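You operate a simulated robot arm through the tools that you are given. There is no shell and no other tool. Be economical: measure what you need, move in short steps, check, and stop when the job is done.

You are at the controls of a simulated two-armed robot. One attempt, no reset.

Task
Uncap the purple-cap bottle, tip nearly all into the red-band beaker in the swirl dish and swirl it on low.
Fine: the bottle on the green mat; cap and bottle end on the mat, nothing spilt, dial on only after the tip, one whole run; leave the beaker in the dish and the dial on low; the other controls stay. Set down upright: what you pick out.

Only the result counts: the job must be done as asked and must still hold three seconds after the hand-in. Knocking over, shifting, dropping, spilling or breaking anything else fails it. Lids that push on must go on centred and level and be pressed home; caps that screw on are set level and turned clockwise until they are tight.

Robot
Two 7-joint arms with two-finger parallel grippers on one trunk, on a base that drives. Base frame: it is fixed to the floor where the robot stands at the start and does not move with it; the origin is under the middle of the robot, x ahead of it, y to its left, z up. Units: m, rad, N and s.
The left shoulder is at the start at [0.06, 0.147, 0.543], the right one opposite. With the tool pointing down near the work surface each hand reaches from about 0.1 to 0.52 m from the robot's upright axis, wherever it stands, measured 20 degrees to its own side. Places, roughly: bath wall switch [1.2, -1.5, 1.2]; black dial of the swirl unit [0.7, -0.3, 1]; black power switch of the control box [0.8, 0.2, 1]; black speed dial of the control box [0.6, 0.1, 1]; blue time dial of the control box [0.7, 0.1, 1]; green button of the swirl unit [0.7, -0.3, 1]; green mat [0.7, -0.2, 0.9]; green start button of the control box [0.6, 0.2, 1]; heat wall switch [1.2, -1.7, 1.2]; inside of the blue swirl dish [0.7, -0.4, 1]; mix wall switch [1.2, -1.4, 1.3]; orange heat switch of the control box [0.7, 0.1, 1]; red stop key of the control box [0.6, 0.2, 1]; red-band beaker (5x5x8 cm) [0.7, -0.4, 1]; spin wall switch [1.2, -1.6, 1.3]; stir wall switch [1.2, -1.4, 1.2]. Payload 3.43 kg a hand.
The tool frame of a hand sits at the grasp point between the pads (the TCP): z along the fingers, y along the line on which they close. The tips reach 0.03 m beyond it. The gripper opens to 0.094 m. The fingers are 0.028 m wide and 0.01 m thick; the gripper's body (0.05 by 0.096 m) begins 0.055 m behind the TCP.
Orientation is told as [roll, pitch, yaw] about the base's x, y, z axes, in that order, counted from this pose: with the fingers straight down and closing along the base's y, the tool's x points along the base's -x, its y along +y and its z along -z.

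Tools
- The arms move only by the tool jog_arm. It takes "left_deltas", "right_deltas" or both (then of equal length, played together; a hand with none holds still); each is a list of rows, each a list of 6 numbers: the shift along the tool's x, y, z in units of 400 mm (1.0 is 400 mm), then the turn, a rotation vector about the tool's x, y, z in units of 60 degrees (1.0 is 60 degrees). In form: [[dx, dy, dz, rx, ry, rz], ...]. A call has 1 to 8 rows; each row is the pose to reach, as a shift and turn from the pose commanded when the call began, along the tool's axes at that moment. "left_jaw" and "right_jaw" are, for a hand that has rows, the gripper command, from -1 (shut) to 1 (fully open), values between in proportion, set as the call begins (left out, the last holds). A call with a number of a shift or a turn outside -1 to 1 is refused whole. Rows are played at 5 a second. More than 0.05 m and 0.15 rad between two rows, or a gripper value outside its range, and nothing of the call is played. A pose out of reach is approached as far as the arm can. The call stops where the force on the tool passes 90 N (or 10 N more than at its start, if that is more) or the arm is blocked; 0.2 s more then pass. The fingers move at their own pace (about 0.072 m/s each) and stop on an object; they squeeze with about 32 N. The grip force told is the motor's: it shows also when the fingers shut on nothing. Time passes only in rows, and 0.2 s behind the last, so rows that repeat a pose let the fingers close. It gives the time, the measured TCP pose, the force on the tool (base axes), the opening and the grip force at its end, in the units of the frame above (readings bear some noise), with the torque about the TCP (base axes, N m) and any sound that the robot's microphone picked up, and new pictures: "show" is both (left out), scene, wrist or none (wrist: the cameras of the hands that moved).
- Cameras (640 x 400 px; columns grow to the right, rows downward): "scene" is now at [0.0629, -0.0209, 1.1968]; the picture's right is [-0.13, -0.99, 0.00], its down [-0.33, 0.04, -0.94] and it looks along [0.94, -0.12, -0.33] (base axes); focal length 286 px, centre (320, 200). "left" rides on the left gripper at [0.076, -0.014, -0.103] in its tool frame; the picture's right is [0.18, 0.98, 0.00], its down [-0.75, 0.14, -0.64] and it looks along [-0.63, 0.12, 0.77] (tool axes); focal length 243 px, centre (320, 200). "right" rides on the right gripper at [0.076, 0.014, -0.103] in its tool frame; the picture's right is [-0.18, 0.98, 0.00], its down [-0.75, -0.14, -0.64] and it looks along [-0.63, -0.12, 0.77] (tool axes); focal length 243 px, centre (320, 200). There is no depth. A picture from a camera that has moved, and an enlarged one, comes with that camera's place and axes in the base frame and with its lens. The place of the scene camera against the robot may be out by one fixed shift of up to 0.012 m in any direction.
- lift_body(by): slides the trunk up (or, below 0, down) by that many m; the arms and the scene camera ride with it, the base frame stays. It gives what a move gives, with no picture.
- roll_base(legs): drives the robot by 1 to 6 legs, each [ahead, left, turn to the left] in m, m and rad, along the robot's own axes; the way and the turn of a leg run together, so that a leg with both is an arc; at most 1.5 m and 3.142 rad a leg. The arms and the cameras ride along, it lands a little off, and it stops where it bumps. It gives what a move gives, and a new picture of the scene camera.
- turn_head(pan, tilt): turns the head with the scene camera to pan (to the left, within 1.501 rad either way) and tilt (down, from -0.506 to 1.204), counted from straight ahead of the robot. It gives what a move gives, and a new picture of the scene camera.
- enlarge(camera, box): a new picture of the part [left, top, right, bottom] of that camera's present view, enlarged. It takes no simulated time.
- close_job(): hands the job in; it is judged then, once.

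Work in short steps. Places have to be worked out from the pictures, the camera data and where the tool is seen: move nearer, look again, correct. Check each grasp and each placing, and mend what went wrong. You have 120 turns and 260 pictures in all, those below and enlarged ones among them. Open the grippers and draw the arms clear of the work before you hand the job in, unless the task says otherwise.

The tools are called after "Request:" as a command line: name --argument value ..., lists and objects as JSON in quotes. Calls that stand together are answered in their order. jog_arm: Moves the arms, as the interface text tells. Its arguments: {"type":"object","properties":{"left_deltas":{"type":"array","items":{"type":"array","items":{"type":"number"}}},"left_jaw":{"type":"number"},"right_deltas":{"type":"array","items":{"type":"array","items":{"type":"number"}}},"right_jaw":{"type":"number"},"show":{"type":"string","enum":["both","scene","wrist","none"]}},"required":[]} The other tools are called the same way: lift_body (by) slides the trunk up or down; roll_base (legs) drives the base; turn_head (pan, tilt) turns the head that bears the scene camera; enlarge (camera, box) takes an enlarged picture of a part of a camera's view; close_job () hands the job in.

At the start:

```text
time: 0.0
left_tool_pos: [0.3092, 0.038, 0.9996]
left_orientation: [-0.002, -0.002, 0.0]
left_contact_force: [-0.2, 0.7, 0.7]
left_moment: [0.0, 0.02, 0.02]
left_opening: 0.0941
left_finger_force: 0.2
right_tool_pos: [0.2855, -0.2526, 0.9991]
right_orientation: [0.0, -0.001, 0.0]
right_contact_force: [0.5, 0.2, -0.4]
right_moment: [-0.02, -0.01, 0.01]
right_opening: 0.0942
right_finger_force: 0.1
trunk travel left (down, up): [-0.25, 0.0]
robot x, y, heading: [-0.0005, 0.0009, 0.003]
head pan, tilt: [-0.126, 0.335]
```

scene: 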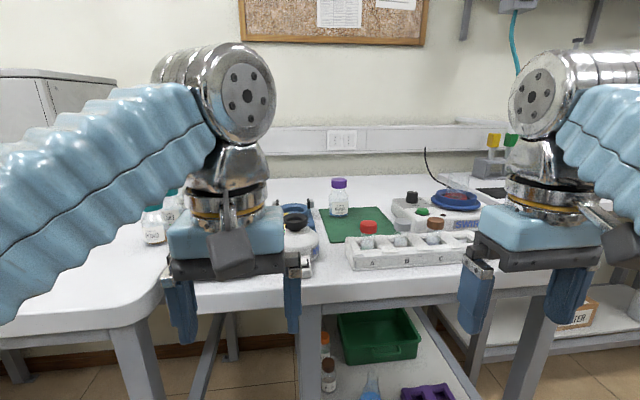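
right: 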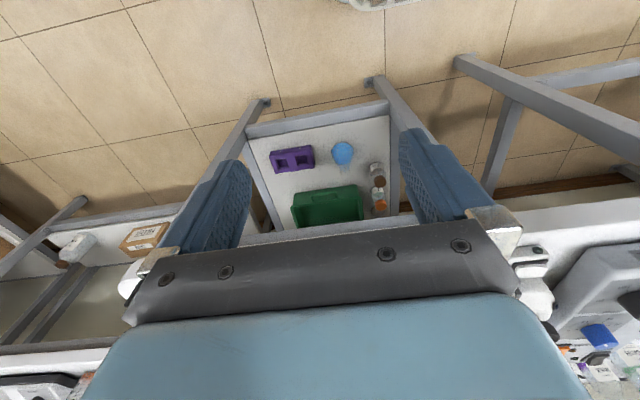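
left: 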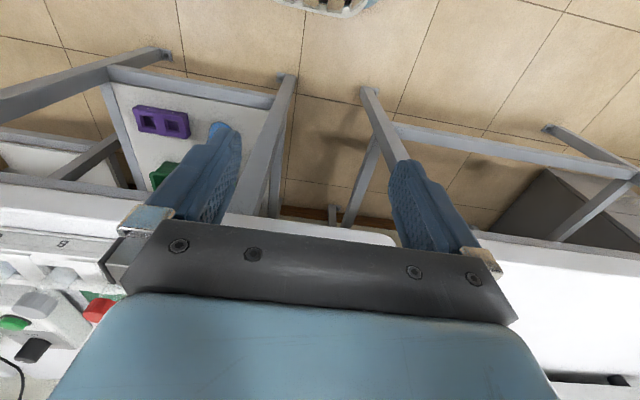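

I'll enlarge the scene over the bench to see the bottle, mat, and swirl unit.

Request:
enlarge --camera "scene" --box '[270, 140, 510, 290]'

Request:
enlarge --camera "scene" --box '[380, 170, 500, 245]'

```text
2.67 times, centred on (390, 215) of scene
camera zoom: at [0.0629, -0.0209, 1.1968], right [-0.13, -0.99, 0.0], down [-0.33, 0.04, -0.94], along [0.94, -0.12, -0.33], focal length 762 px, centre (133, 160)
```

zoom: 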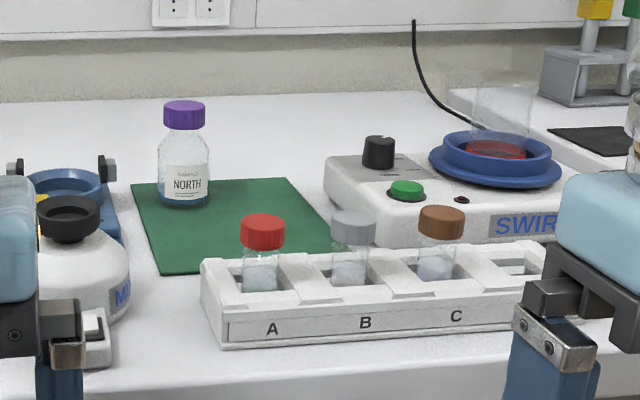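

```text
5.33 times, centred on (440, 208) of scene
camera zoom: at [0.0629, -0.0209, 1.1968], right [-0.13, -0.99, 0.0], down [-0.33, 0.04, -0.94], along [0.94, -0.12, -0.33], focal length 1525 px, centre (-320, 160)
```

zoom: 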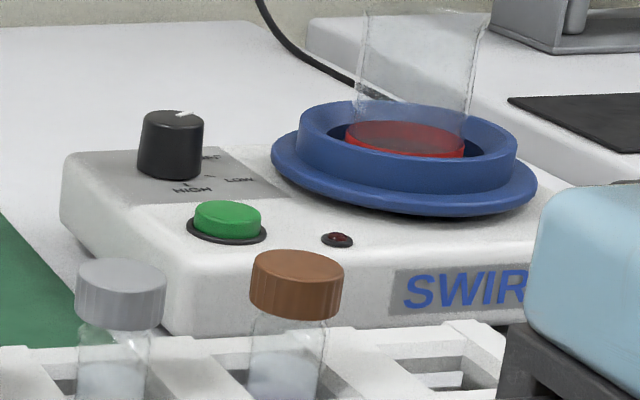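

The bottle stands on the mat at about (0.78,-0.16), and the hands hang in the way. I'll raise both arms before driving closer.

Request:
jog_arm --left_deltas '[[0, 0, -0.12, 0, 0, 0], [0, 0.05, -0.24, 0, 0, 0], [0, 0.1, -0.36, 0, 0, 0], [0, 0.15, -0.45, 0, 0, 0], [0, 0.15, -0.45, 0, 0, 0]]' --right_deltas '[[0, 0, -0.12, 0, 0, 0], [0, -0.05, -0.24, 0, 0, 0], [0, -0.1, -0.36, 0, 0, 0], [0, -0.15, -0.45, 0, 0, 0], [0, -0.15, -0.45, 0, 0, 0]]' --show "scene"

```text
refused: row 2 steps farther than a row can; nothing moved
```

The second row stepped too far, so I'll use smaller steps.

Request:
jog_arm --left_deltas '[[0, 0.03, -0.11, 0, 0, 0], [0, 0.06, -0.22, 0, 0, 0], [0, 0.09, -0.33, 0, 0, 0], [0, 0.12, -0.44, 0, 0, 0], [0, 0.12, -0.44, 0, 0, 0]]' --right_deltas '[[0, -0.03, -0.11, 0, 0, 0], [0, -0.06, -0.22, 0, 0, 0], [0, -0.09, -0.33, 0, 0, 0], [0, -0.12, -0.44, 0, 0, 0], [0, -0.12, -0.44, 0, 0, 0]]' --show "scene"

```text
time: 1.2
left_tool_pos: [0.3098, 0.0396, 0.9999]
left_orientation: [0.0, -0.003, -0.003]
left_contact_force: [-0.1, 0.1, -0.7]
left_moment: [0.0, -0.02, -0.02]
left_opening: 0.0938
left_finger_force: 0.0
left hand out of reach, approached as far as the arm can: row 1, 2, 3, 4, 5
right_tool_pos: [0.2849, -0.2529, 1.0002]
right_orientation: [-0.001, -0.001, 0.001]
right_contact_force: [-0.1, -0.8, 0.3]
right_moment: [0.01, 0.0, -0.01]
right_opening: 0.094
right_finger_force: 0.0
right hand out of reach, approached as far as the arm can: row 1, 2, 3, 4, 5
trunk travel left (down, up): [-0.25, 0.0]
robot x, y, heading: [-0.003, 0.0015, -0.002]
head pan, tilt: [-0.126, 0.335]
camera scene: at [0.0629, -0.0209, 1.1968], right [-0.13, -0.99, 0.0], down [-0.33, 0.04, -0.94], along [0.94, -0.12, -0.33], focal length 286 px, centre (320, 200)
```

scene: 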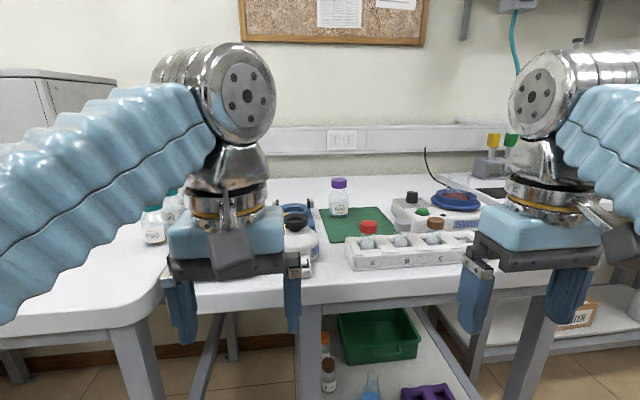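

The hands are already at their upper reach limit. I'll roll right by 0.22 m to line up with the work and get parallax for triangulation.

Request:
roll_base --legs '[[0, -0.22, 0]]'

Request:
enlarge --camera "scene" --box '[200, 140, 440, 290]'

```text
time: 2.9
left_tool_pos: [0.3082, -0.1798, 1.0001]
left_orientation: [0.0, -0.002, -0.005]
left_contact_force: [-0.2, 0.2, -0.5]
left_moment: [-0.01, 0.0, -0.02]
left_opening: 0.0945
left_finger_force: 0.1
right_tool_pos: [0.2828, -0.472, 1.0]
right_orientation: [-0.001, -0.002, -0.005]
right_contact_force: [-0.3, -0.1, 0.7]
right_moment: [-0.02, 0.0, -0.02]
right_opening: 0.0941
right_finger_force: 0.0
trunk travel left (down, up): [-0.25, 0.0]
robot x, y, heading: [-0.0, -0.2193, -0.008]
head pan, tilt: [-0.126, 0.335]
camera scene: at [0.0623, -0.2382, 1.1968], right [-0.13, -0.99, 0.0], down [-0.33, 0.04, -0.94], along [0.94, -0.12, -0.33], focal length 286 px, centre (320, 200)
```

scene: 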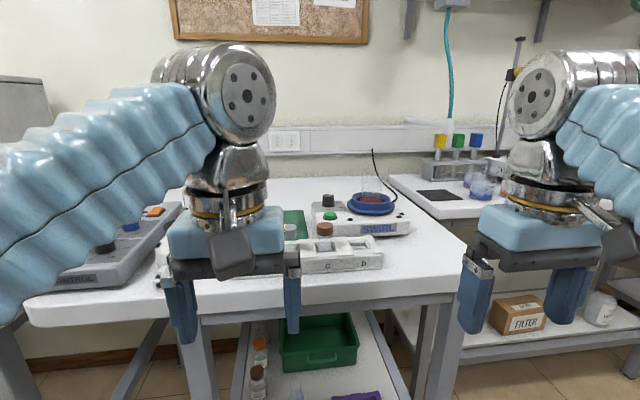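

```text
2.67 times, centred on (320, 215) of scene
camera zoom: at [0.0623, -0.2382, 1.1968], right [-0.13, -0.99, 0.0], down [-0.33, 0.04, -0.94], along [0.94, -0.12, -0.33], focal length 762 px, centre (320, 160)
```

zoom: 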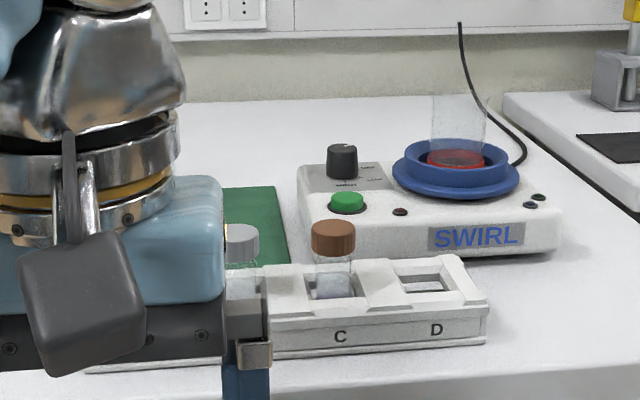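

Triangulation gives vial caps topping out near z≈0.985, the dial at about (0.725,-0.344,0.963), and the beaker at about (0.70,-0.44) with its rim near 1.03. I'll pitch both hands forward to 30° below horizontal and raise them, so they clear the rack when I drive in.

Request:
jog_arm --left_deltas '[[-0.03, 0, -0.03, 0, -0.14, 0], [-0.06, 0, -0.06, 0, -0.28, 0], [-0.09, 0, -0.09, 0, -0.42, 0], [-0.12, 0, -0.12, 0, -0.56, 0], [-0.15, 0, -0.15, 0, -0.7, 0], [-0.18, 0, -0.18, 0, -0.84, 0], [-0.2, 0, -0.2, 0, -0.98, 0], [-0.2, 0, -0.2, 0, -1.0, 0]]' --right_deltas '[[-0.03, 0, -0.03, 0, -0.14, 0], [-0.06, 0, -0.06, 0, -0.28, 0], [-0.09, 0, -0.09, 0, -0.42, 0], [-0.12, 0, -0.12, 0, -0.56, 0], [-0.15, 0, -0.15, 0, -0.7, 0], [-0.18, 0, -0.18, 0, -0.84, 0], [-0.2, 0, -0.2, 0, -0.98, 0], [-0.2, 0, -0.2, 0, -1.0, 0]]' --show "both"

```text
time: 4.7
left_tool_pos: [0.3897, -0.1802, 1.0794]
left_orientation: [-0.003, -1.052, -0.002]
left_contact_force: [-0.2, 0.3, -0.4]
left_moment: [-0.01, -0.03, -0.02]
left_opening: 0.0942
left_finger_force: 0.0
right_tool_pos: [0.3632, -0.4715, 1.0794]
right_orientation: [-0.002, -1.052, -0.004]
right_contact_force: [-0.2, -0.9, 0.9]
right_moment: [0.0, 0.03, -0.02]
right_opening: 0.0938
right_finger_force: 0.0
trunk travel left (down, up): [-0.25, 0.0]
robot x, y, heading: [0.0002, -0.2169, -0.006]
head pan, tilt: [-0.126, 0.335]
camera scene: at [0.0622, -0.2383, 1.1968], right [-0.13, -0.99, 0.0], down [-0.33, 0.04, -0.94], along [0.94, -0.12, -0.33], focal length 286 px, centre (320, 200)
camera right: at [0.2363, -0.4572, 1.0642], right [0.1, 0.98, 0.16], down [-0.18, -0.14, 0.97], along [0.98, -0.12, 0.17], focal length 243 px, centre (320, 200)
camera left: at [0.2625, -0.1946, 1.0649], right [-0.09, 0.98, -0.16], down [-0.18, 0.14, 0.97], along [0.98, 0.11, 0.17], focal length 243 px, centre (320, 200)
```

scene: 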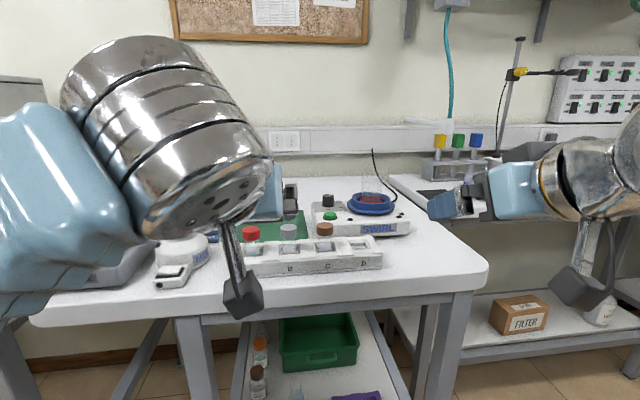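
right: 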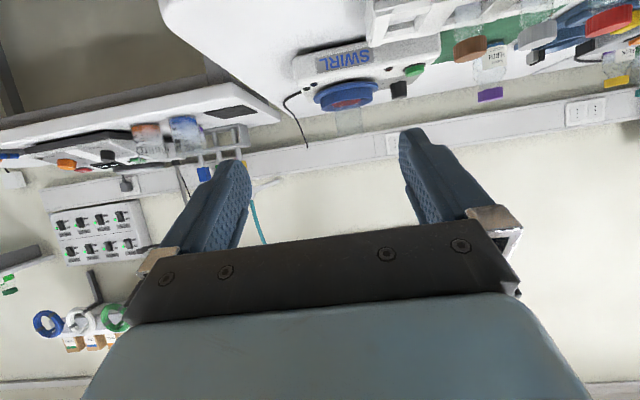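
left: 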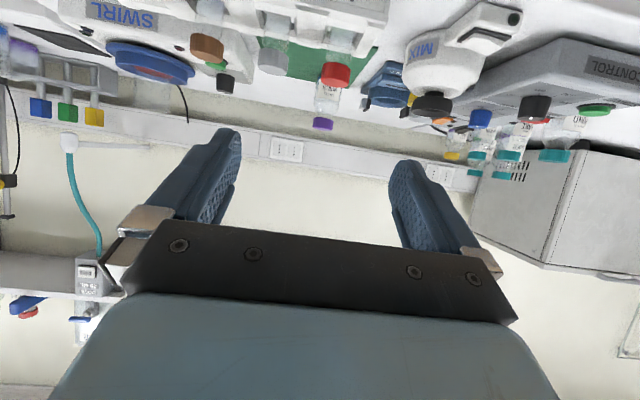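

Bottle cap triangulates to about (0.77,-0.16,0.997) with the mat near z=0.903. I'll look down to see the base against the bench before driving in.

Request:
turn_head --pan 0.0 --tilt 1.1

```text
time: 5.8
left_tool_pos: [0.3898, -0.1806, 1.0793]
left_orientation: [-0.004, -1.05, -0.001]
left_contact_force: [0.6, -0.2, 0.1]
left_moment: [0.01, -0.02, 0.02]
left_opening: 0.0939
left_finger_force: 0.1
right_tool_pos: [0.3632, -0.4715, 1.0786]
right_orientation: [-0.002, -1.049, -0.004]
right_contact_force: [0.4, -0.6, -0.6]
right_moment: [0.02, -0.01, 0.0]
right_opening: 0.0938
right_finger_force: 0.0
trunk travel left (down, up): [-0.25, 0.0]
robot x, y, heading: [0.0005, -0.2142, -0.008]
head pan, tilt: [0.0, 1.1]
camera scene: at [0.033, -0.2265, 1.134], right [-0.01, -1.0, 0.0], down [-0.89, 0.0, -0.45], along [0.45, 0.0, -0.89], focal length 286 px, centre (320, 200)
```

scene: 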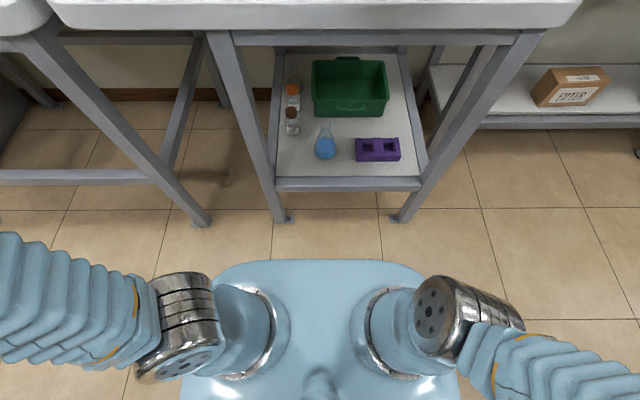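

The shelf front and legs are at x≈0.52 and the robot's front is at about x=0.18. I'll advance 0.2 m.

Request:
roll_base --legs '[[0.2, 0, 0.008]]'

```text
time: 7.4
left_tool_pos: [0.5885, -0.1769, 1.0788]
left_orientation: [-0.003, -1.049, 0.006]
left_contact_force: [0.9, 0.9, 0.0]
left_moment: [-0.01, 0.03, -0.02]
left_opening: 0.0941
left_finger_force: 0.0
right_tool_pos: [0.5636, -0.4676, 1.0793]
right_orientation: [-0.001, -1.048, 0.004]
right_contact_force: [0.4, -0.9, 0.6]
right_moment: [-0.02, 0.0, 0.01]
right_opening: 0.094
right_finger_force: 0.1
trunk travel left (down, up): [-0.25, 0.0]
robot x, y, heading: [0.1981, -0.2162, 0.002]
head pan, tilt: [0.0, 1.1]
camera scene: at [0.2319, -0.2264, 1.134], right [0.0, -1.0, 0.0], down [-0.89, 0.0, -0.45], along [0.45, 0.0, -0.89], focal length 286 px, centre (320, 200)
```

scene: 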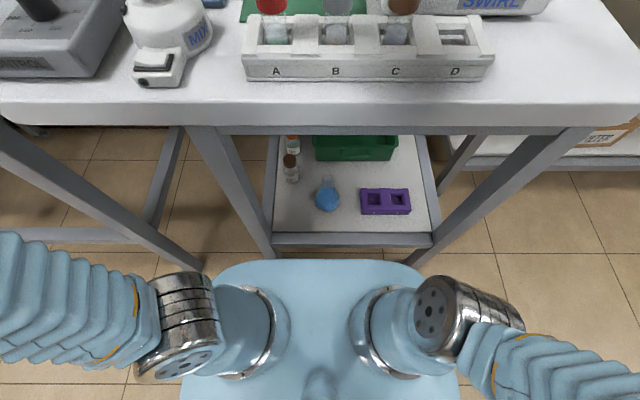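

It arrived without bumping. I'll advance a further 0.07 m and then look at the bench.

Request:
roll_base --legs '[[0.07, 0, 0]]'

Request:
turn_head --pan 0.0 --tilt 0.55

```text
time: 8.4
left_tool_pos: [0.6407, -0.17, 1.0791]
left_orientation: [-0.004, -1.05, 0.025]
left_contact_force: [-0.4, 0.6, -0.6]
left_moment: [-0.02, -0.02, -0.06]
left_opening: 0.094
left_finger_force: 0.1
right_tool_pos: [0.6218, -0.461, 1.0793]
right_orientation: [-0.001, -1.049, 0.023]
right_contact_force: [0.8, 1.0, 0.3]
right_moment: [-0.03, 0.02, -0.08]
right_opening: 0.094
right_finger_force: 0.0
trunk travel left (down, up): [-0.25, 0.0]
robot x, y, heading: [0.2492, -0.216, 0.022]
head pan, tilt: [0.0, 1.1]
camera scene: at [0.2853, -0.2256, 1.1341], right [0.02, -1.0, 0.0], down [-0.89, -0.02, -0.45], along [0.45, 0.01, -0.89], focal length 286 px, centre (320, 200)
```

scene: 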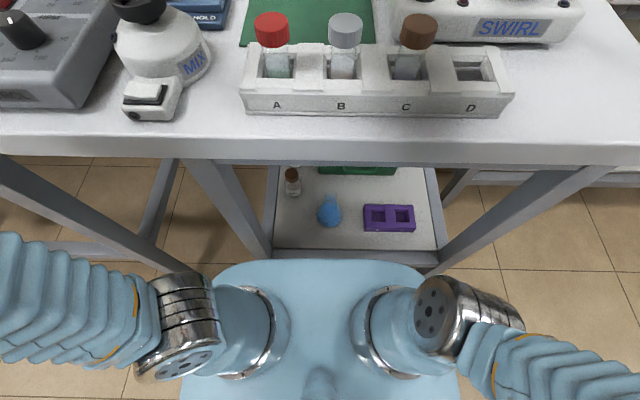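

```text
time: 9.4
left_tool_pos: [0.641, -0.1701, 1.0786]
left_orientation: [-0.003, -1.05, 0.024]
left_contact_force: [0.9, 0.6, 0.7]
left_moment: [-0.01, -0.04, 0.0]
left_opening: 0.0939
left_finger_force: 0.0
right_tool_pos: [0.6204, -0.4619, 1.0789]
right_orientation: [-0.002, -1.049, 0.022]
right_contact_force: [0.3, 0.5, -0.2]
right_moment: [-0.01, 0.0, -0.02]
right_opening: 0.0939
right_finger_force: 0.0
trunk travel left (down, up): [-0.25, 0.0]
robot x, y, heading: [0.2525, -0.2188, 0.022]
head pan, tilt: [0.0, 0.55]
camera scene: at [0.3117, -0.2256, 1.177], right [0.02, -1.0, 0.0], down [-0.52, -0.01, -0.85], along [0.85, 0.02, -0.52], focal length 286 px, centre (320, 200)
```

scene: 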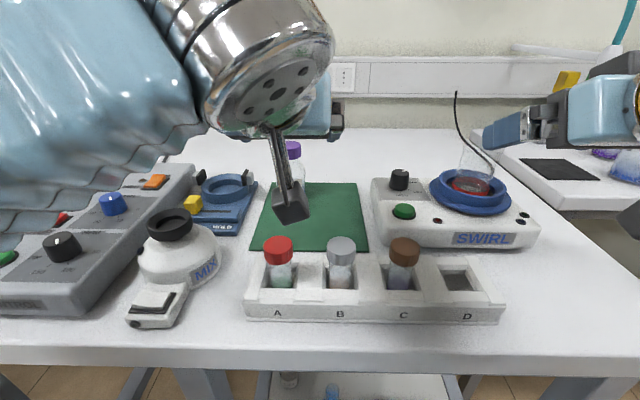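

The base bumped gently at x≈0.25, so this is our station. I'll pull the left hand back out of the way and slide the right hand left, behind the bottle, at a safe height.

Request:
jog_arm --left_deltas '[[0.04, 0.02, -0.07, 0, 0, 0], [0.08, 0.05, -0.14, 0, 0, 0], [0.12, 0.09, -0.2, 0, 0, 0], [0.15, 0.13, -0.26, 0, 0, 0]]' --show "none"

Request:
jog_arm --right_deltas '[[0.037, 0.05, -0.065, 0, 0, 0], [0.037, 0.16, -0.065, 0, 0, 0], [0.037, 0.28, -0.065, 0, 0, 0], [0.037, 0.4, -0.065, 0, 0, 0], [0.037, 0.52, -0.065, 0, 0, 0], [0.037, 0.64, -0.065, 0, 0, 0], [0.037, 0.75, -0.065, 0, 0, 0], [0.037, 0.75, -0.065, 0, 0, 0]]'

```text
time: 10.4
left_tool_pos: [0.5202, -0.1203, 1.0784]
left_orientation: [-0.001, -1.042, 0.03]
left_contact_force: [-0.4, -0.5, 0.5]
left_moment: [-0.01, 0.0, -0.03]
left_opening: 0.0938
left_finger_force: 0.1
right_tool_pos: [0.6223, -0.4625, 1.0794]
right_orientation: [-0.002, -1.049, 0.022]
right_contact_force: [0.2, -1.4, 0.0]
right_moment: [0.02, -0.01, 0.0]
right_opening: 0.094
right_finger_force: 0.1
trunk travel left (down, up): [-0.25, 0.0]
robot x, y, heading: [0.2512, -0.2214, 0.024]
head pan, tilt: [0.0, 0.55]
```

```text
time: 11.9
left_tool_pos: [0.522, -0.1064, 1.0833]
left_orientation: [-0.026, -1.052, 0.093]
left_contact_force: [-9.5, 50.6, 2.6]
left_moment: [-1.78, -0.26, -1.67]
left_opening: 0.0647
left_finger_force: 0.1
right_tool_pos: [0.5996, -0.2034, 1.0821]
right_orientation: [0.004, -1.034, -0.025]
right_contact_force: [9.0, -51.4, -3.0]
right_moment: [1.55, 0.05, 4.7]
right_opening: 0.094
right_finger_force: 0.1
trunk travel left (down, up): [-0.25, 0.0]
robot x, y, heading: [0.2536, -0.2193, 0.024]
head pan, tilt: [0.0, 0.55]
stopped in row 7 (left hand): the force on the tool passed its limit at 140 N (the readings are from after the stop); the commanded pose is now the measured one
camera scene: at [0.3124, -0.2235, 1.18], right [0.05, -1.0, 0.0], down [-0.49, -0.03, -0.87], along [0.87, 0.05, -0.49], focal length 286 px, centre (320, 200)
camera right: at [0.4718, -0.1878, 1.0688], right [0.11, 0.98, 0.16], down [-0.17, -0.14, 0.98], along [0.98, -0.14, 0.15], focal length 243 px, centre (320, 200)
```

scene: 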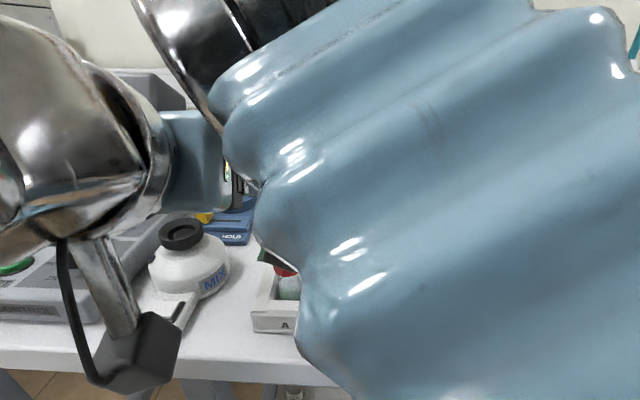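
right: 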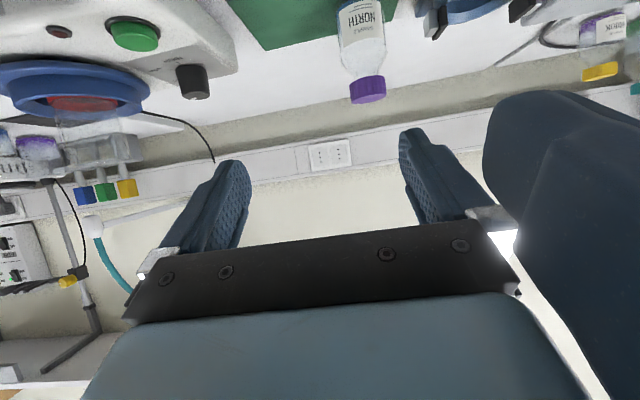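

The right forearm ran into the left hand. I'll back the right hand off and then send the left hand well to the left.

Request:
jog_arm --right_deltas '[[0, -0.05, 0, 0, 0, 0], [0, -0.12, 0, 0, 0, 0], [0, -0.2, 0, 0, 0, 0]]' --show "none"

Request:
jog_arm --left_deltas '[[0, 0.1, 0, 0, 0, 0], [0, 0.2, 0, 0, 0, 0], [0, 0.3, 0, 0, 0, 0], [0, 0.42, 0, 0, 0, 0], [0, 0.42, 0, 0, 0, 0]]' --show "scene"

```text
time: 12.7
left_tool_pos: [0.5198, -0.1088, 1.0827]
left_orientation: [-0.029, -1.054, 0.085]
left_contact_force: [-0.6, 0.1, 0.6]
left_moment: [-0.04, 0.03, -0.04]
left_opening: 0.0941
left_finger_force: 0.1
right_tool_pos: [0.5939, -0.2775, 1.0809]
right_orientation: [0.008, -1.042, -0.014]
right_contact_force: [0.0, -0.6, -0.3]
right_moment: [-0.01, -0.01, 0.01]
right_opening: 0.0941
right_finger_force: 0.0
trunk travel left (down, up): [-0.25, 0.0]
robot x, y, heading: [0.2485, -0.2173, 0.018]
head pan, tilt: [0.0, 0.55]
```

```text
time: 13.9
left_tool_pos: [0.5106, 0.0592, 1.0821]
left_orientation: [-0.024, -1.058, 0.075]
left_contact_force: [0.0, 0.5, -0.6]
left_moment: [0.0, -0.03, -0.03]
left_opening: 0.0941
left_finger_force: 0.1
right_tool_pos: [0.5937, -0.2781, 1.0804]
right_orientation: [0.002, -1.039, -0.014]
right_contact_force: [0.0, -0.2, 0.6]
right_moment: [0.01, -0.01, -0.01]
right_opening: 0.0939
right_finger_force: 0.1
trunk travel left (down, up): [-0.25, 0.0]
robot x, y, heading: [0.2532, -0.2194, 0.02]
head pan, tilt: [0.0, 0.55]
camera scene: at [0.3116, -0.2253, 1.1771], right [0.02, -1.0, 0.0], down [-0.52, -0.01, -0.85], along [0.85, 0.02, -0.52], focal length 286 px, centre (320, 200)
```

scene: 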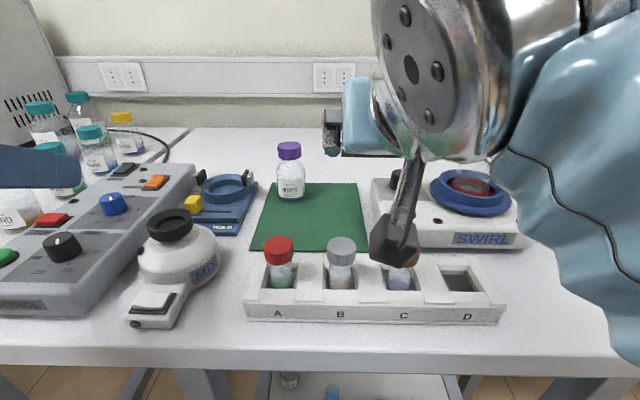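

The bottle is confirmed at about (0.768,-0.162). I'll yaw the right hand 0.4 rad left and move it to a pre-grasp point behind the bottle.

Request:
jog_arm --right_deltas '[[0.003, 0.044, 0.027, -0.11, 0, -0.064], [0.007, 0.088, 0.054, -0.22, 0, -0.127], [0.011, 0.1325, 0.081, -0.331, 0, -0.191], [0.011, 0.1325, 0.081, -0.331, 0, -0.191]]'

Request:
enlarge --camera "right" --box '[200, 0, 520, 200]'

```text
time: 14.9
left_tool_pos: [0.5114, 0.0588, 1.0829]
left_orientation: [-0.025, -1.057, 0.075]
left_contact_force: [1.2, -1.1, 0.5]
left_moment: [0.01, 0.0, 0.02]
left_opening: 0.0939
left_finger_force: 0.0
right_tool_pos: [0.6204, -0.2253, 1.0614]
right_orientation: [0.01, -1.042, 0.386]
right_contact_force: [0.0, 0.7, 0.4]
right_moment: [0.03, 0.0, 0.0]
right_opening: 0.094
right_finger_force: 0.1
trunk travel left (down, up): [-0.25, 0.0]
robot x, y, heading: [0.25, -0.2158, 0.016]
head pan, tilt: [0.0, 0.55]
camera scene: at [0.3118, -0.2255, 1.1771], right [0.02, -1.0, 0.0], down [-0.52, -0.01, -0.85], along [0.85, 0.02, -0.52], focal length 286 px, centre (320, 200)
camera right: at [0.4983, -0.2612, 1.0484], right [-0.29, 0.94, 0.16], down [-0.1, -0.2, 0.97], along [0.95, 0.27, 0.16], focal length 243 px, centre (320, 200)
```

scene: 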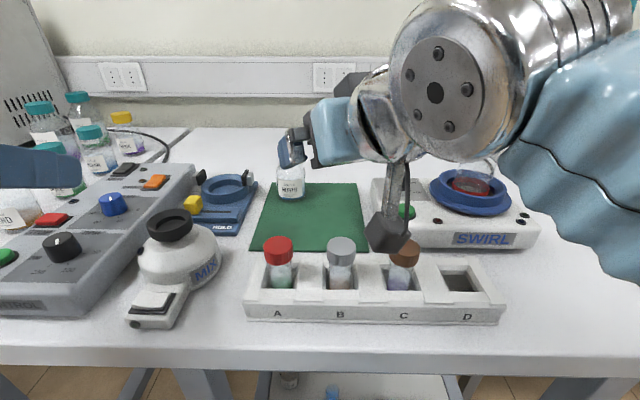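
right: 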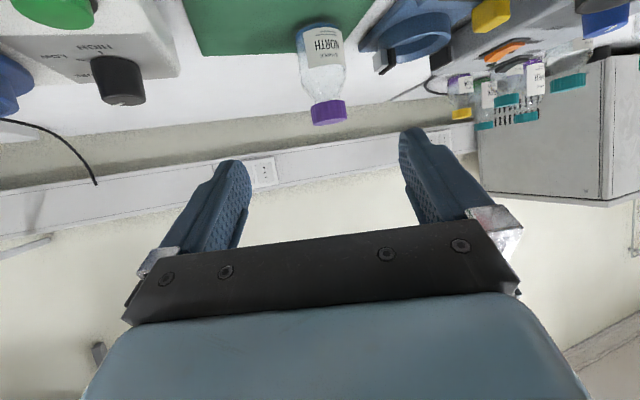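

```text
2.00 times, centred on (360, 100) of right
camera zoom: at [0.4983, -0.2612, 1.0484], right [-0.29, 0.94, 0.16], down [-0.1, -0.2, 0.97], along [0.95, 0.27, 0.16], focal length 485 px, centre (240, 400)
```

zoom: 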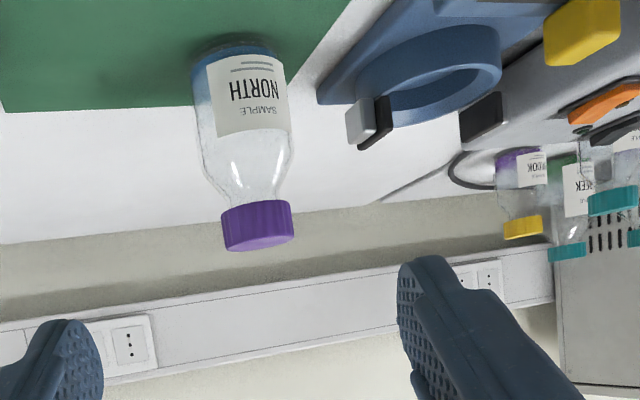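

Wrist-camera triangulation agrees, with the bottle at about (0.77,-0.158). I'll align laterally and advance part way.

Request:
jog_arm --right_deltas '[[0.017, 0.006, 0.08, 0, 0, 0], [0.034, 0.0125, 0.16, 0, 0, 0], [0.034, 0.0125, 0.23, 0, 0, 0], [0.034, 0.0125, 0.23, 0, 0, 0]]'

Request:
enlarge --camera "right" --box '[200, 0, 520, 200]'

Request:
enlarge --camera "scene" --box '[230, 100, 470, 250]'

```text
time: 15.9
left_tool_pos: [0.5061, 0.0598, 1.0849]
left_orientation: [-0.022, -1.06, 0.073]
left_contact_force: [0.3, 0.3, 0.3]
left_moment: [0.0, -0.02, -0.01]
left_opening: 0.0943
left_finger_force: 0.0
right_tool_pos: [0.6805, -0.1918, 1.0103]
right_orientation: [0.012, -1.056, 0.382]
right_contact_force: [-19.2, -10.8, 82.5]
right_moment: [-4.14, 11.57, 0.55]
right_opening: 0.094
right_finger_force: 0.1
trunk travel left (down, up): [-0.25, 0.0]
robot x, y, heading: [0.2546, -0.2177, 0.018]
head pan, tilt: [0.0, 0.55]
camera scene: at [0.3068, -0.2264, 1.1785], right [0.02, -1.0, 0.0], down [-0.52, -0.01, -0.85], along [0.85, 0.02, -0.52], focal length 286 px, centre (320, 200)
camera right: at [0.5573, -0.2275, 0.995], right [-0.29, 0.94, 0.17], down [-0.12, -0.21, 0.97], along [0.95, 0.26, 0.17], focal length 243 px, centre (320, 200)
```

scene: 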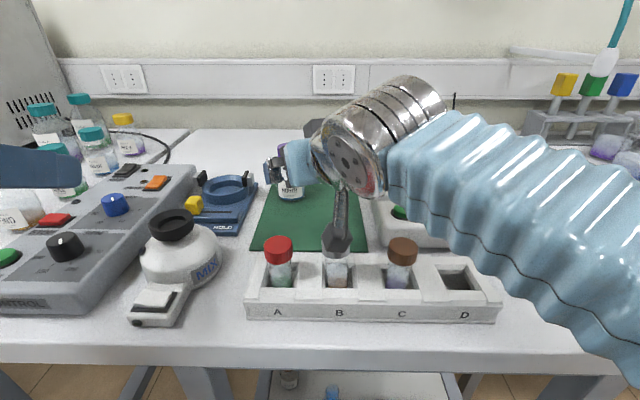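
right: 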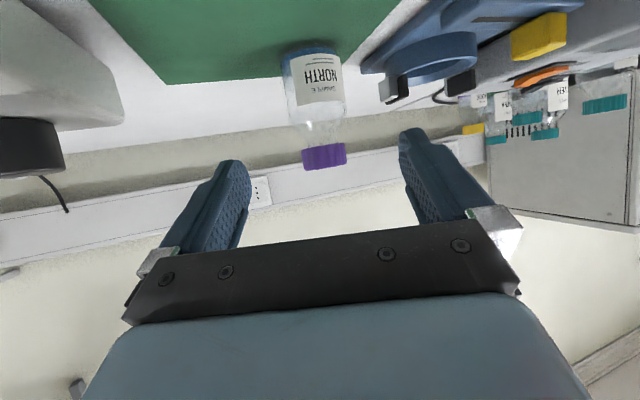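

```text
2.00 times, centred on (360, 100) of right
camera zoom: at [0.5573, -0.2275, 0.995], right [-0.29, 0.94, 0.17], down [-0.12, -0.21, 0.97], along [0.95, 0.26, 0.17], focal length 485 px, centre (240, 400)
```

zoom: 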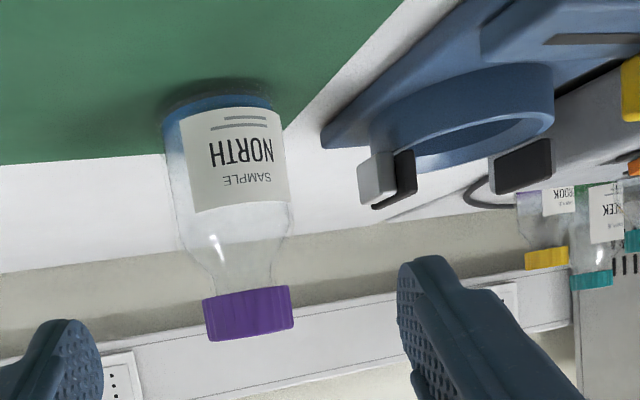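

```text
2.67 times, centred on (350, 175) of scene
camera zoom: at [0.3068, -0.2264, 1.1785], right [0.02, -1.0, 0.0], down [-0.52, -0.01, -0.85], along [0.85, 0.02, -0.52], focal length 762 px, centre (240, 267)
```

zoom: 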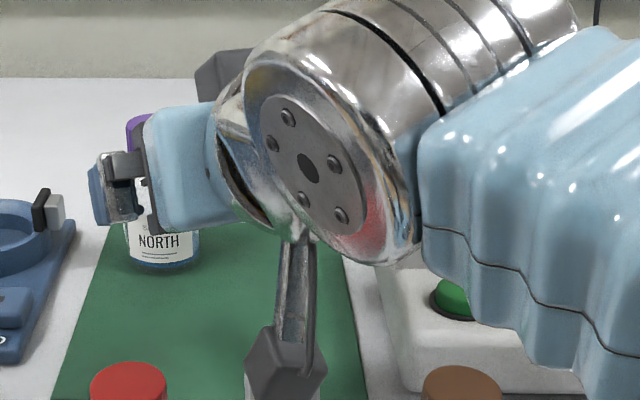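

The wrist camera body is pressing on vial B in the rack (82 N upward). I'll lift straight up now and check the vial.

Request:
jog_arm --right_deltas '[[-0.086, 0, -0.05, 0, 0, 0], [-0.17, 0, -0.1, 0, 0, 0], [-0.17, 0, -0.1, 0, 0, 0]]'

Request:
enlarge --camera "scene" --box '[230, 200, 510, 350]'

```text
time: 16.7
left_tool_pos: [0.5116, 0.0582, 1.0807]
left_orientation: [-0.025, -1.056, 0.076]
left_contact_force: [0.6, -0.5, 0.7]
left_moment: [-0.03, -0.02, -0.01]
left_opening: 0.0942
left_finger_force: 0.1
right_tool_pos: [0.6829, -0.1906, 1.0826]
right_orientation: [0.009, -1.041, 0.384]
right_contact_force: [0.2, 0.2, -0.2]
right_moment: [-0.01, 0.01, -0.02]
right_opening: 0.094
right_finger_force: 0.0
trunk travel left (down, up): [-0.25, 0.0]
robot x, y, heading: [0.2511, -0.2157, 0.022]
head pan, tilt: [0.0, 0.55]
camera scene: at [0.3117, -0.2253, 1.1769], right [0.02, -1.0, 0.0], down [-0.52, -0.01, -0.85], along [0.85, 0.02, -0.52], focal length 286 px, centre (320, 200)
camera right: at [0.5598, -0.2266, 1.0683], right [-0.29, 0.94, 0.16], down [-0.1, -0.2, 0.97], along [0.95, 0.26, 0.16], focal length 243 px, centre (320, 200)
```

scene: 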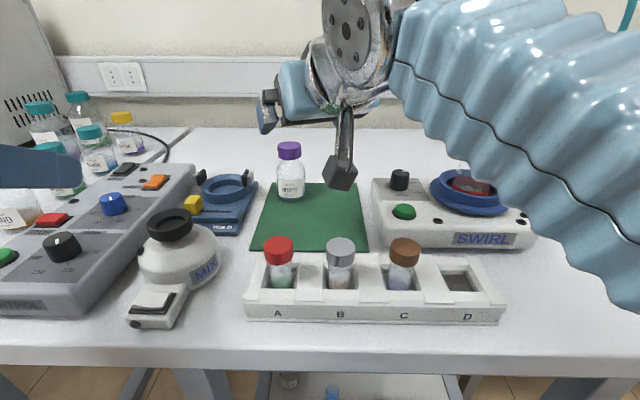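
right: 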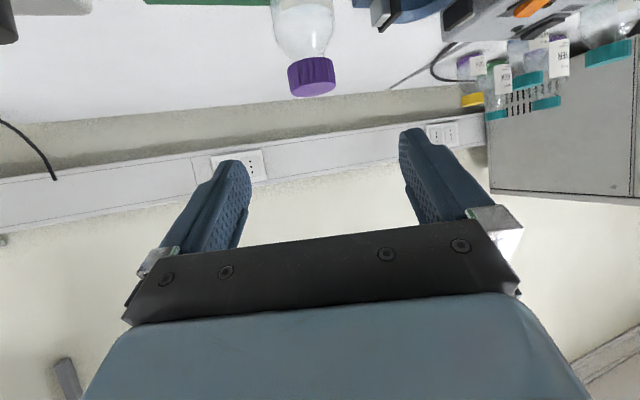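

```text
2.29 times, centred on (370, 275) of scene
camera zoom: at [0.3117, -0.2253, 1.1769], right [0.02, -1.0, 0.0], down [-0.52, -0.01, -0.85], along [0.85, 0.02, -0.52], focal length 653 px, centre (206, 29)
```

zoom: 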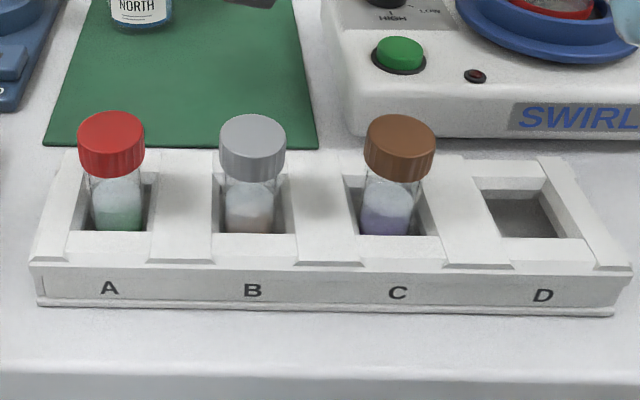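

The vial and rack look undisturbed. I'll come in high above the bottle and descend vertically instead, so the camera stays behind the rack.

Request:
jog_arm --right_deltas '[[-0.05, -0.005, 0.093, 0, 0, 0], [-0.1, -0.009, 0.187, 0, 0, 0], [-0.1, -0.009, 0.187, 0, 0, 0]]'

Request:
enlarge --camera "scene" --box '[230, 100, 470, 250]'

```text
time: 17.5
left_tool_pos: [0.5105, 0.0594, 1.0831]
left_orientation: [-0.025, -1.057, 0.075]
left_contact_force: [-0.3, -0.2, 0.1]
left_moment: [0.0, -0.02, 0.0]
left_opening: 0.094
left_finger_force: 0.1
right_tool_pos: [0.7625, -0.1609, 1.0776]
right_orientation: [0.006, -1.041, 0.387]
right_contact_force: [0.4, -0.3, 0.0]
right_moment: [0.0, 0.0, -0.02]
right_opening: 0.0941
right_finger_force: 0.0
trunk travel left (down, up): [-0.25, 0.0]
robot x, y, heading: [0.2479, -0.22, 0.02]
head pan, tilt: [0.0, 0.55]
camera scene: at [0.312, -0.2252, 1.1771], right [0.02, -1.0, 0.0], down [-0.52, -0.01, -0.85], along [0.85, 0.02, -0.52], focal length 286 px, centre (320, 200)
camera right: at [0.6408, -0.1971, 1.0652], right [-0.29, 0.94, 0.16], down [-0.1, -0.2, 0.97], along [0.95, 0.27, 0.16], focal length 243 px, centre (320, 200)
```

scene: 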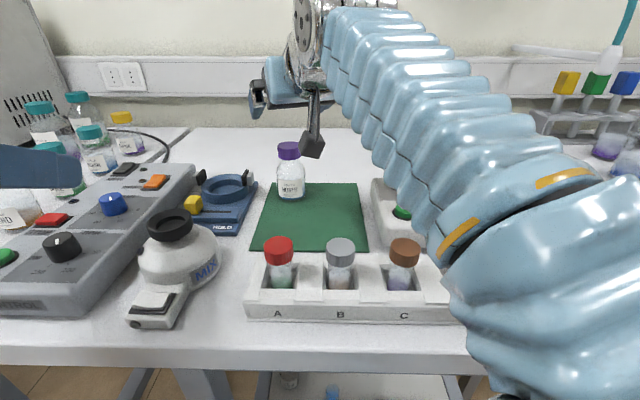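
right: 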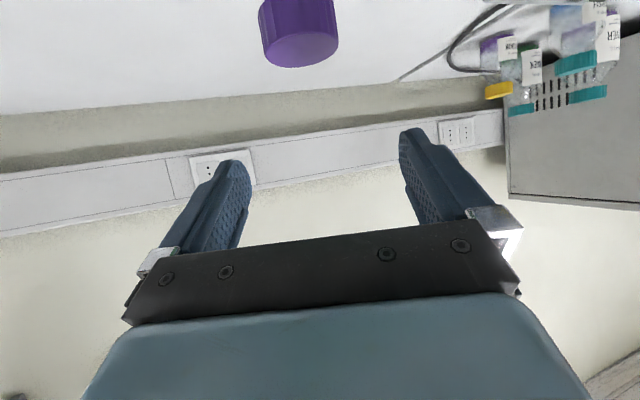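

```text
2.67 times, centred on (350, 175) of scene
camera zoom: at [0.312, -0.2252, 1.1771], right [0.02, -1.0, 0.0], down [-0.52, -0.01, -0.85], along [0.85, 0.02, -0.52], focal length 762 px, centre (240, 267)
```

zoom: 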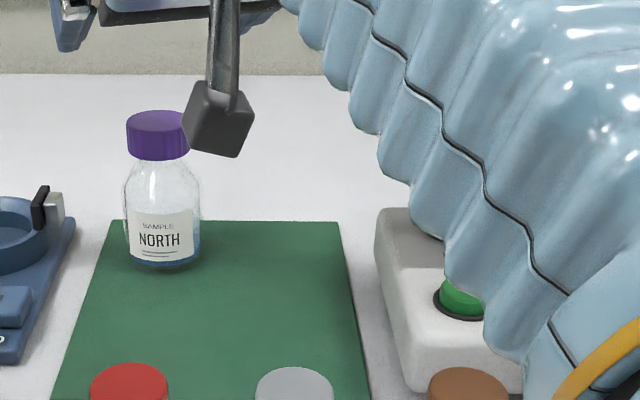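

The fingers are centred above the bottle. I'll descend vertically in two stages, watching forces and the forearm.

Request:
jog_arm --right_deltas '[[0.05, 0, 0.029, 0, 0, 0], [0.1, 0, 0.058, 0, 0, 0], [0.151, 0, 0.088, 0, 0, 0], [0.151, 0, 0.088, 0, 0, 0]]'

```text
time: 18.5
left_tool_pos: [0.5121, 0.0587, 1.0826]
left_orientation: [-0.024, -1.056, 0.074]
left_contact_force: [0.3, 0.3, -0.4]
left_moment: [0.04, 0.0, 0.02]
left_opening: 0.094
left_finger_force: 0.1
right_tool_pos: [0.7647, -0.1638, 1.0086]
right_orientation: [0.009, -1.043, 0.384]
right_contact_force: [0.2, 0.0, 0.4]
right_moment: [-0.02, 0.01, 0.01]
right_opening: 0.0943
right_finger_force: 0.0
trunk travel left (down, up): [-0.25, 0.0]
robot x, y, heading: [0.2494, -0.2152, 0.023]
head pan, tilt: [0.0, 0.55]
camera scene: at [0.3117, -0.2254, 1.1771], right [0.02, -1.0, 0.0], down [-0.52, -0.01, -0.85], along [0.85, 0.02, -0.52], focal length 286 px, centre (320, 200)
camera right: at [0.6411, -0.1999, 0.9943], right [-0.29, 0.94, 0.16], down [-0.1, -0.2, 0.97], along [0.95, 0.26, 0.16], focal length 243 px, centre (320, 200)
```

scene: 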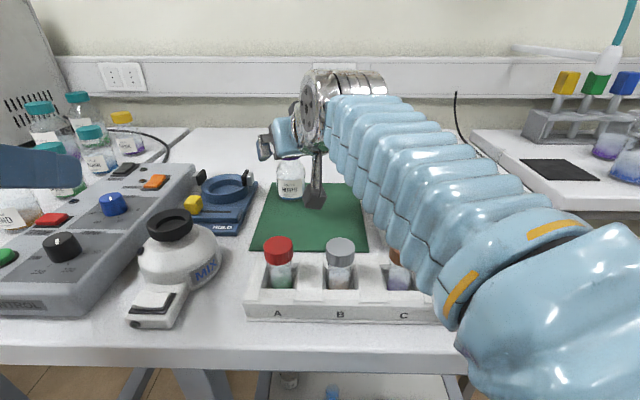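
right: 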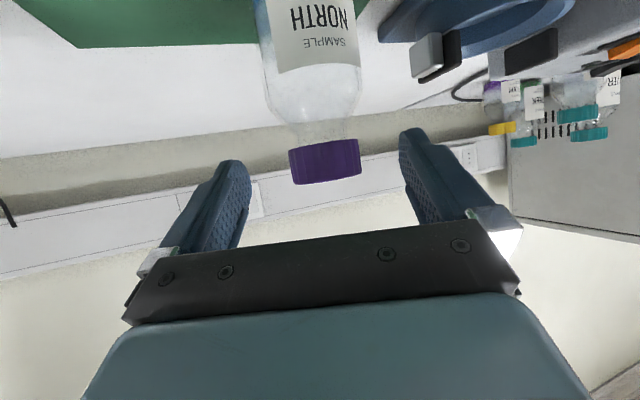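

The forearm may be low over the rack near vial C. I'll look down to check the clearance before going lower.

Request:
turn_head --pan -0.3 --tilt 0.95

```text
time: 19.4
left_tool_pos: [0.5116, 0.0595, 1.083]
left_orientation: [-0.027, -1.056, 0.075]
left_contact_force: [0.5, 0.2, -0.7]
left_moment: [0.01, 0.02, 0.01]
left_opening: 0.0942
left_finger_force: 0.1
right_tool_pos: [0.7641, -0.1629, 1.009]
right_orientation: [0.011, -1.044, 0.385]
right_contact_force: [-0.3, -0.5, -0.7]
right_moment: [-0.02, -0.01, 0.02]
right_opening: 0.0939
right_finger_force: 0.1
trunk travel left (down, up): [-0.25, 0.0]
robot x, y, heading: [0.2534, -0.2152, 0.02]
head pan, tilt: [-0.3, 0.949]
camera scene: at [0.2918, -0.2473, 1.1442], right [-0.28, -0.96, 0.0], down [-0.78, 0.22, -0.58], along [0.56, -0.16, -0.81], focal length 286 px, centre (320, 200)
```

scene: 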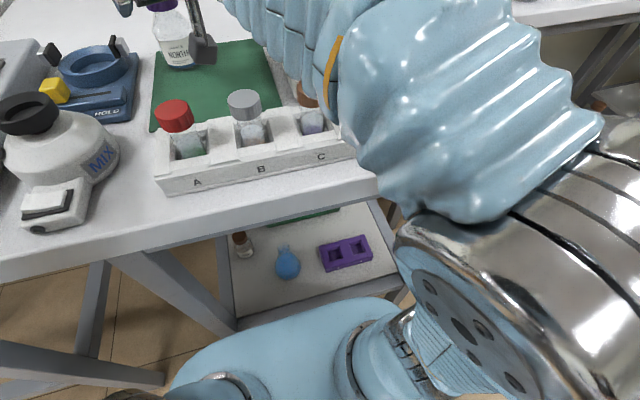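

I'll turn the left hand to point right, so its camera gives a side view of the right forearm over the rack.

Request:
jog_arm --left_deltas '[[0, 0, 0, 0.12, 0, 0.07], [0, 0, 0, 0.24, 0, 0.14], [0, 0, 0, 0.36, 0, 0.21], [0, 0, 0, 0.48, 0, 0.28], [0, 0, 0, 0.6, 0, 0.35], [0, 0, 0, 0.72, 0, 0.42], [0, 0, 0, 0.84, 0, 0.48], [0, 0, 0, 0.95, 0, 0.55]]' --show "wrist"

```text
time: 21.2
left_tool_pos: [0.509, 0.0567, 1.0808]
left_orientation: [0.013, -1.06, -1.107]
left_contact_force: [-0.2, -1.4, 0.6]
left_moment: [0.0, -0.01, 0.02]
left_opening: 0.0942
left_finger_force: 0.0
right_tool_pos: [0.764, -0.164, 1.0088]
right_orientation: [0.009, -1.043, 0.383]
right_contact_force: [0.5, 0.3, 0.0]
right_moment: [0.02, 0.0, -0.03]
right_opening: 0.0939
right_finger_force: 0.0
trunk travel left (down, up): [-0.25, 0.0]
robot x, y, heading: [0.2485, -0.2187, 0.024]
head pan, tilt: [-0.3, 0.949]
camera left: at [0.4391, 0.1627, 1.0652], right [0.84, 0.53, -0.16], down [0.03, 0.23, 0.97], along [0.55, -0.82, 0.18], focal length 243 px, centre (320, 200)
```

left: 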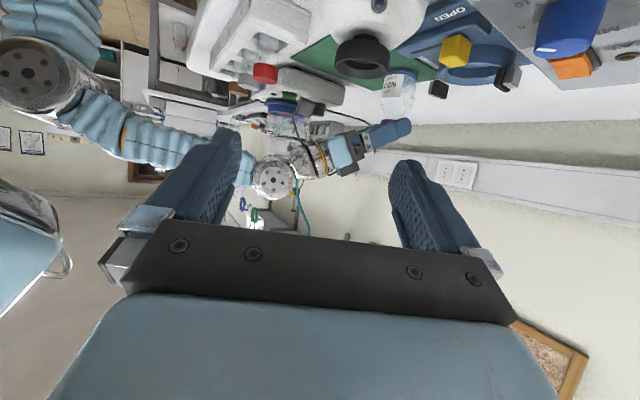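

The side view puts the forearm's lower edge at z≈1.06, clear of the vials at 0.985. I'll descend the remaining 6 cm.

Request:
jog_arm --right_deltas '[[0.043, 0, 0.025, 0, 0, 0], [0.086, 0, 0.05, 0, 0, 0], [0.127, 0, 0.0745, 0, 0, 0], [0.127, 0, 0.0745, 0, 0, 0]]'

Request:
enlarge --camera "left" --box '[200, 30, 520, 230]'

```text
time: 22.2
left_tool_pos: [0.5099, 0.0567, 1.0812]
left_orientation: [0.009, -1.06, -1.103]
left_contact_force: [0.0, -0.3, -0.9]
left_moment: [0.0, 0.0, -0.01]
left_opening: 0.0939
left_finger_force: 0.0
right_tool_pos: [0.7648, -0.1631, 0.95]
right_orientation: [0.009, -1.041, 0.384]
right_contact_force: [-0.8, 0.6, 0.2]
right_moment: [0.0, 0.01, -0.02]
right_opening: 0.0942
right_finger_force: 0.1
trunk travel left (down, up): [-0.25, 0.0]
robot x, y, heading: [0.2518, -0.2166, 0.023]
head pan, tilt: [-0.3, 0.949]
camera scene: at [0.2918, -0.2473, 1.1442], right [-0.28, -0.96, 0.0], down [-0.78, 0.22, -0.58], along [0.56, -0.16, -0.81], focal length 286 px, centre (320, 200)
camera right: at [0.6411, -0.1988, 0.9363], right [-0.29, 0.94, 0.16], down [-0.1, -0.2, 0.97], along [0.95, 0.26, 0.16], focal length 243 px, centre (320, 200)
```

scene: 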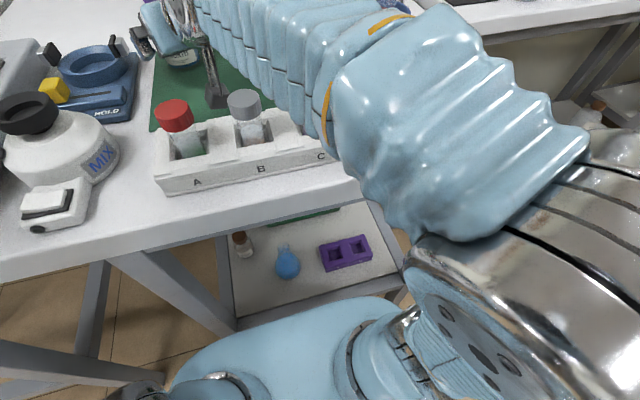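
right: 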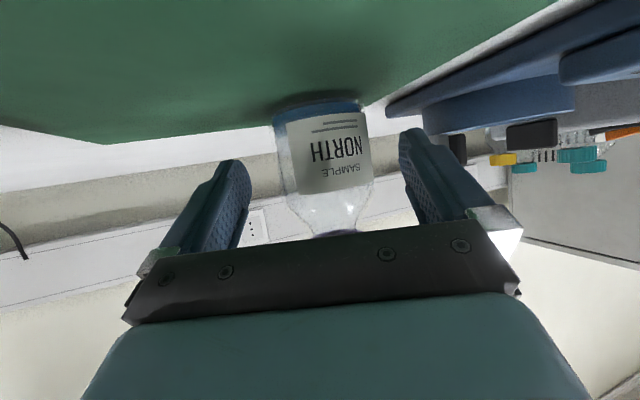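

```text
2.00 times, centred on (360, 130) of left
camera zoom: at [0.439, 0.1627, 1.0652], right [0.83, 0.53, -0.16], down [0.03, 0.23, 0.97], along [0.55, -0.82, 0.18], focal length 485 px, centre (240, 340)
```

zoom: 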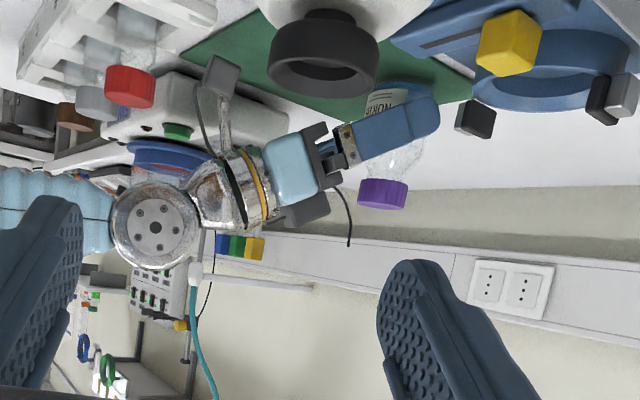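

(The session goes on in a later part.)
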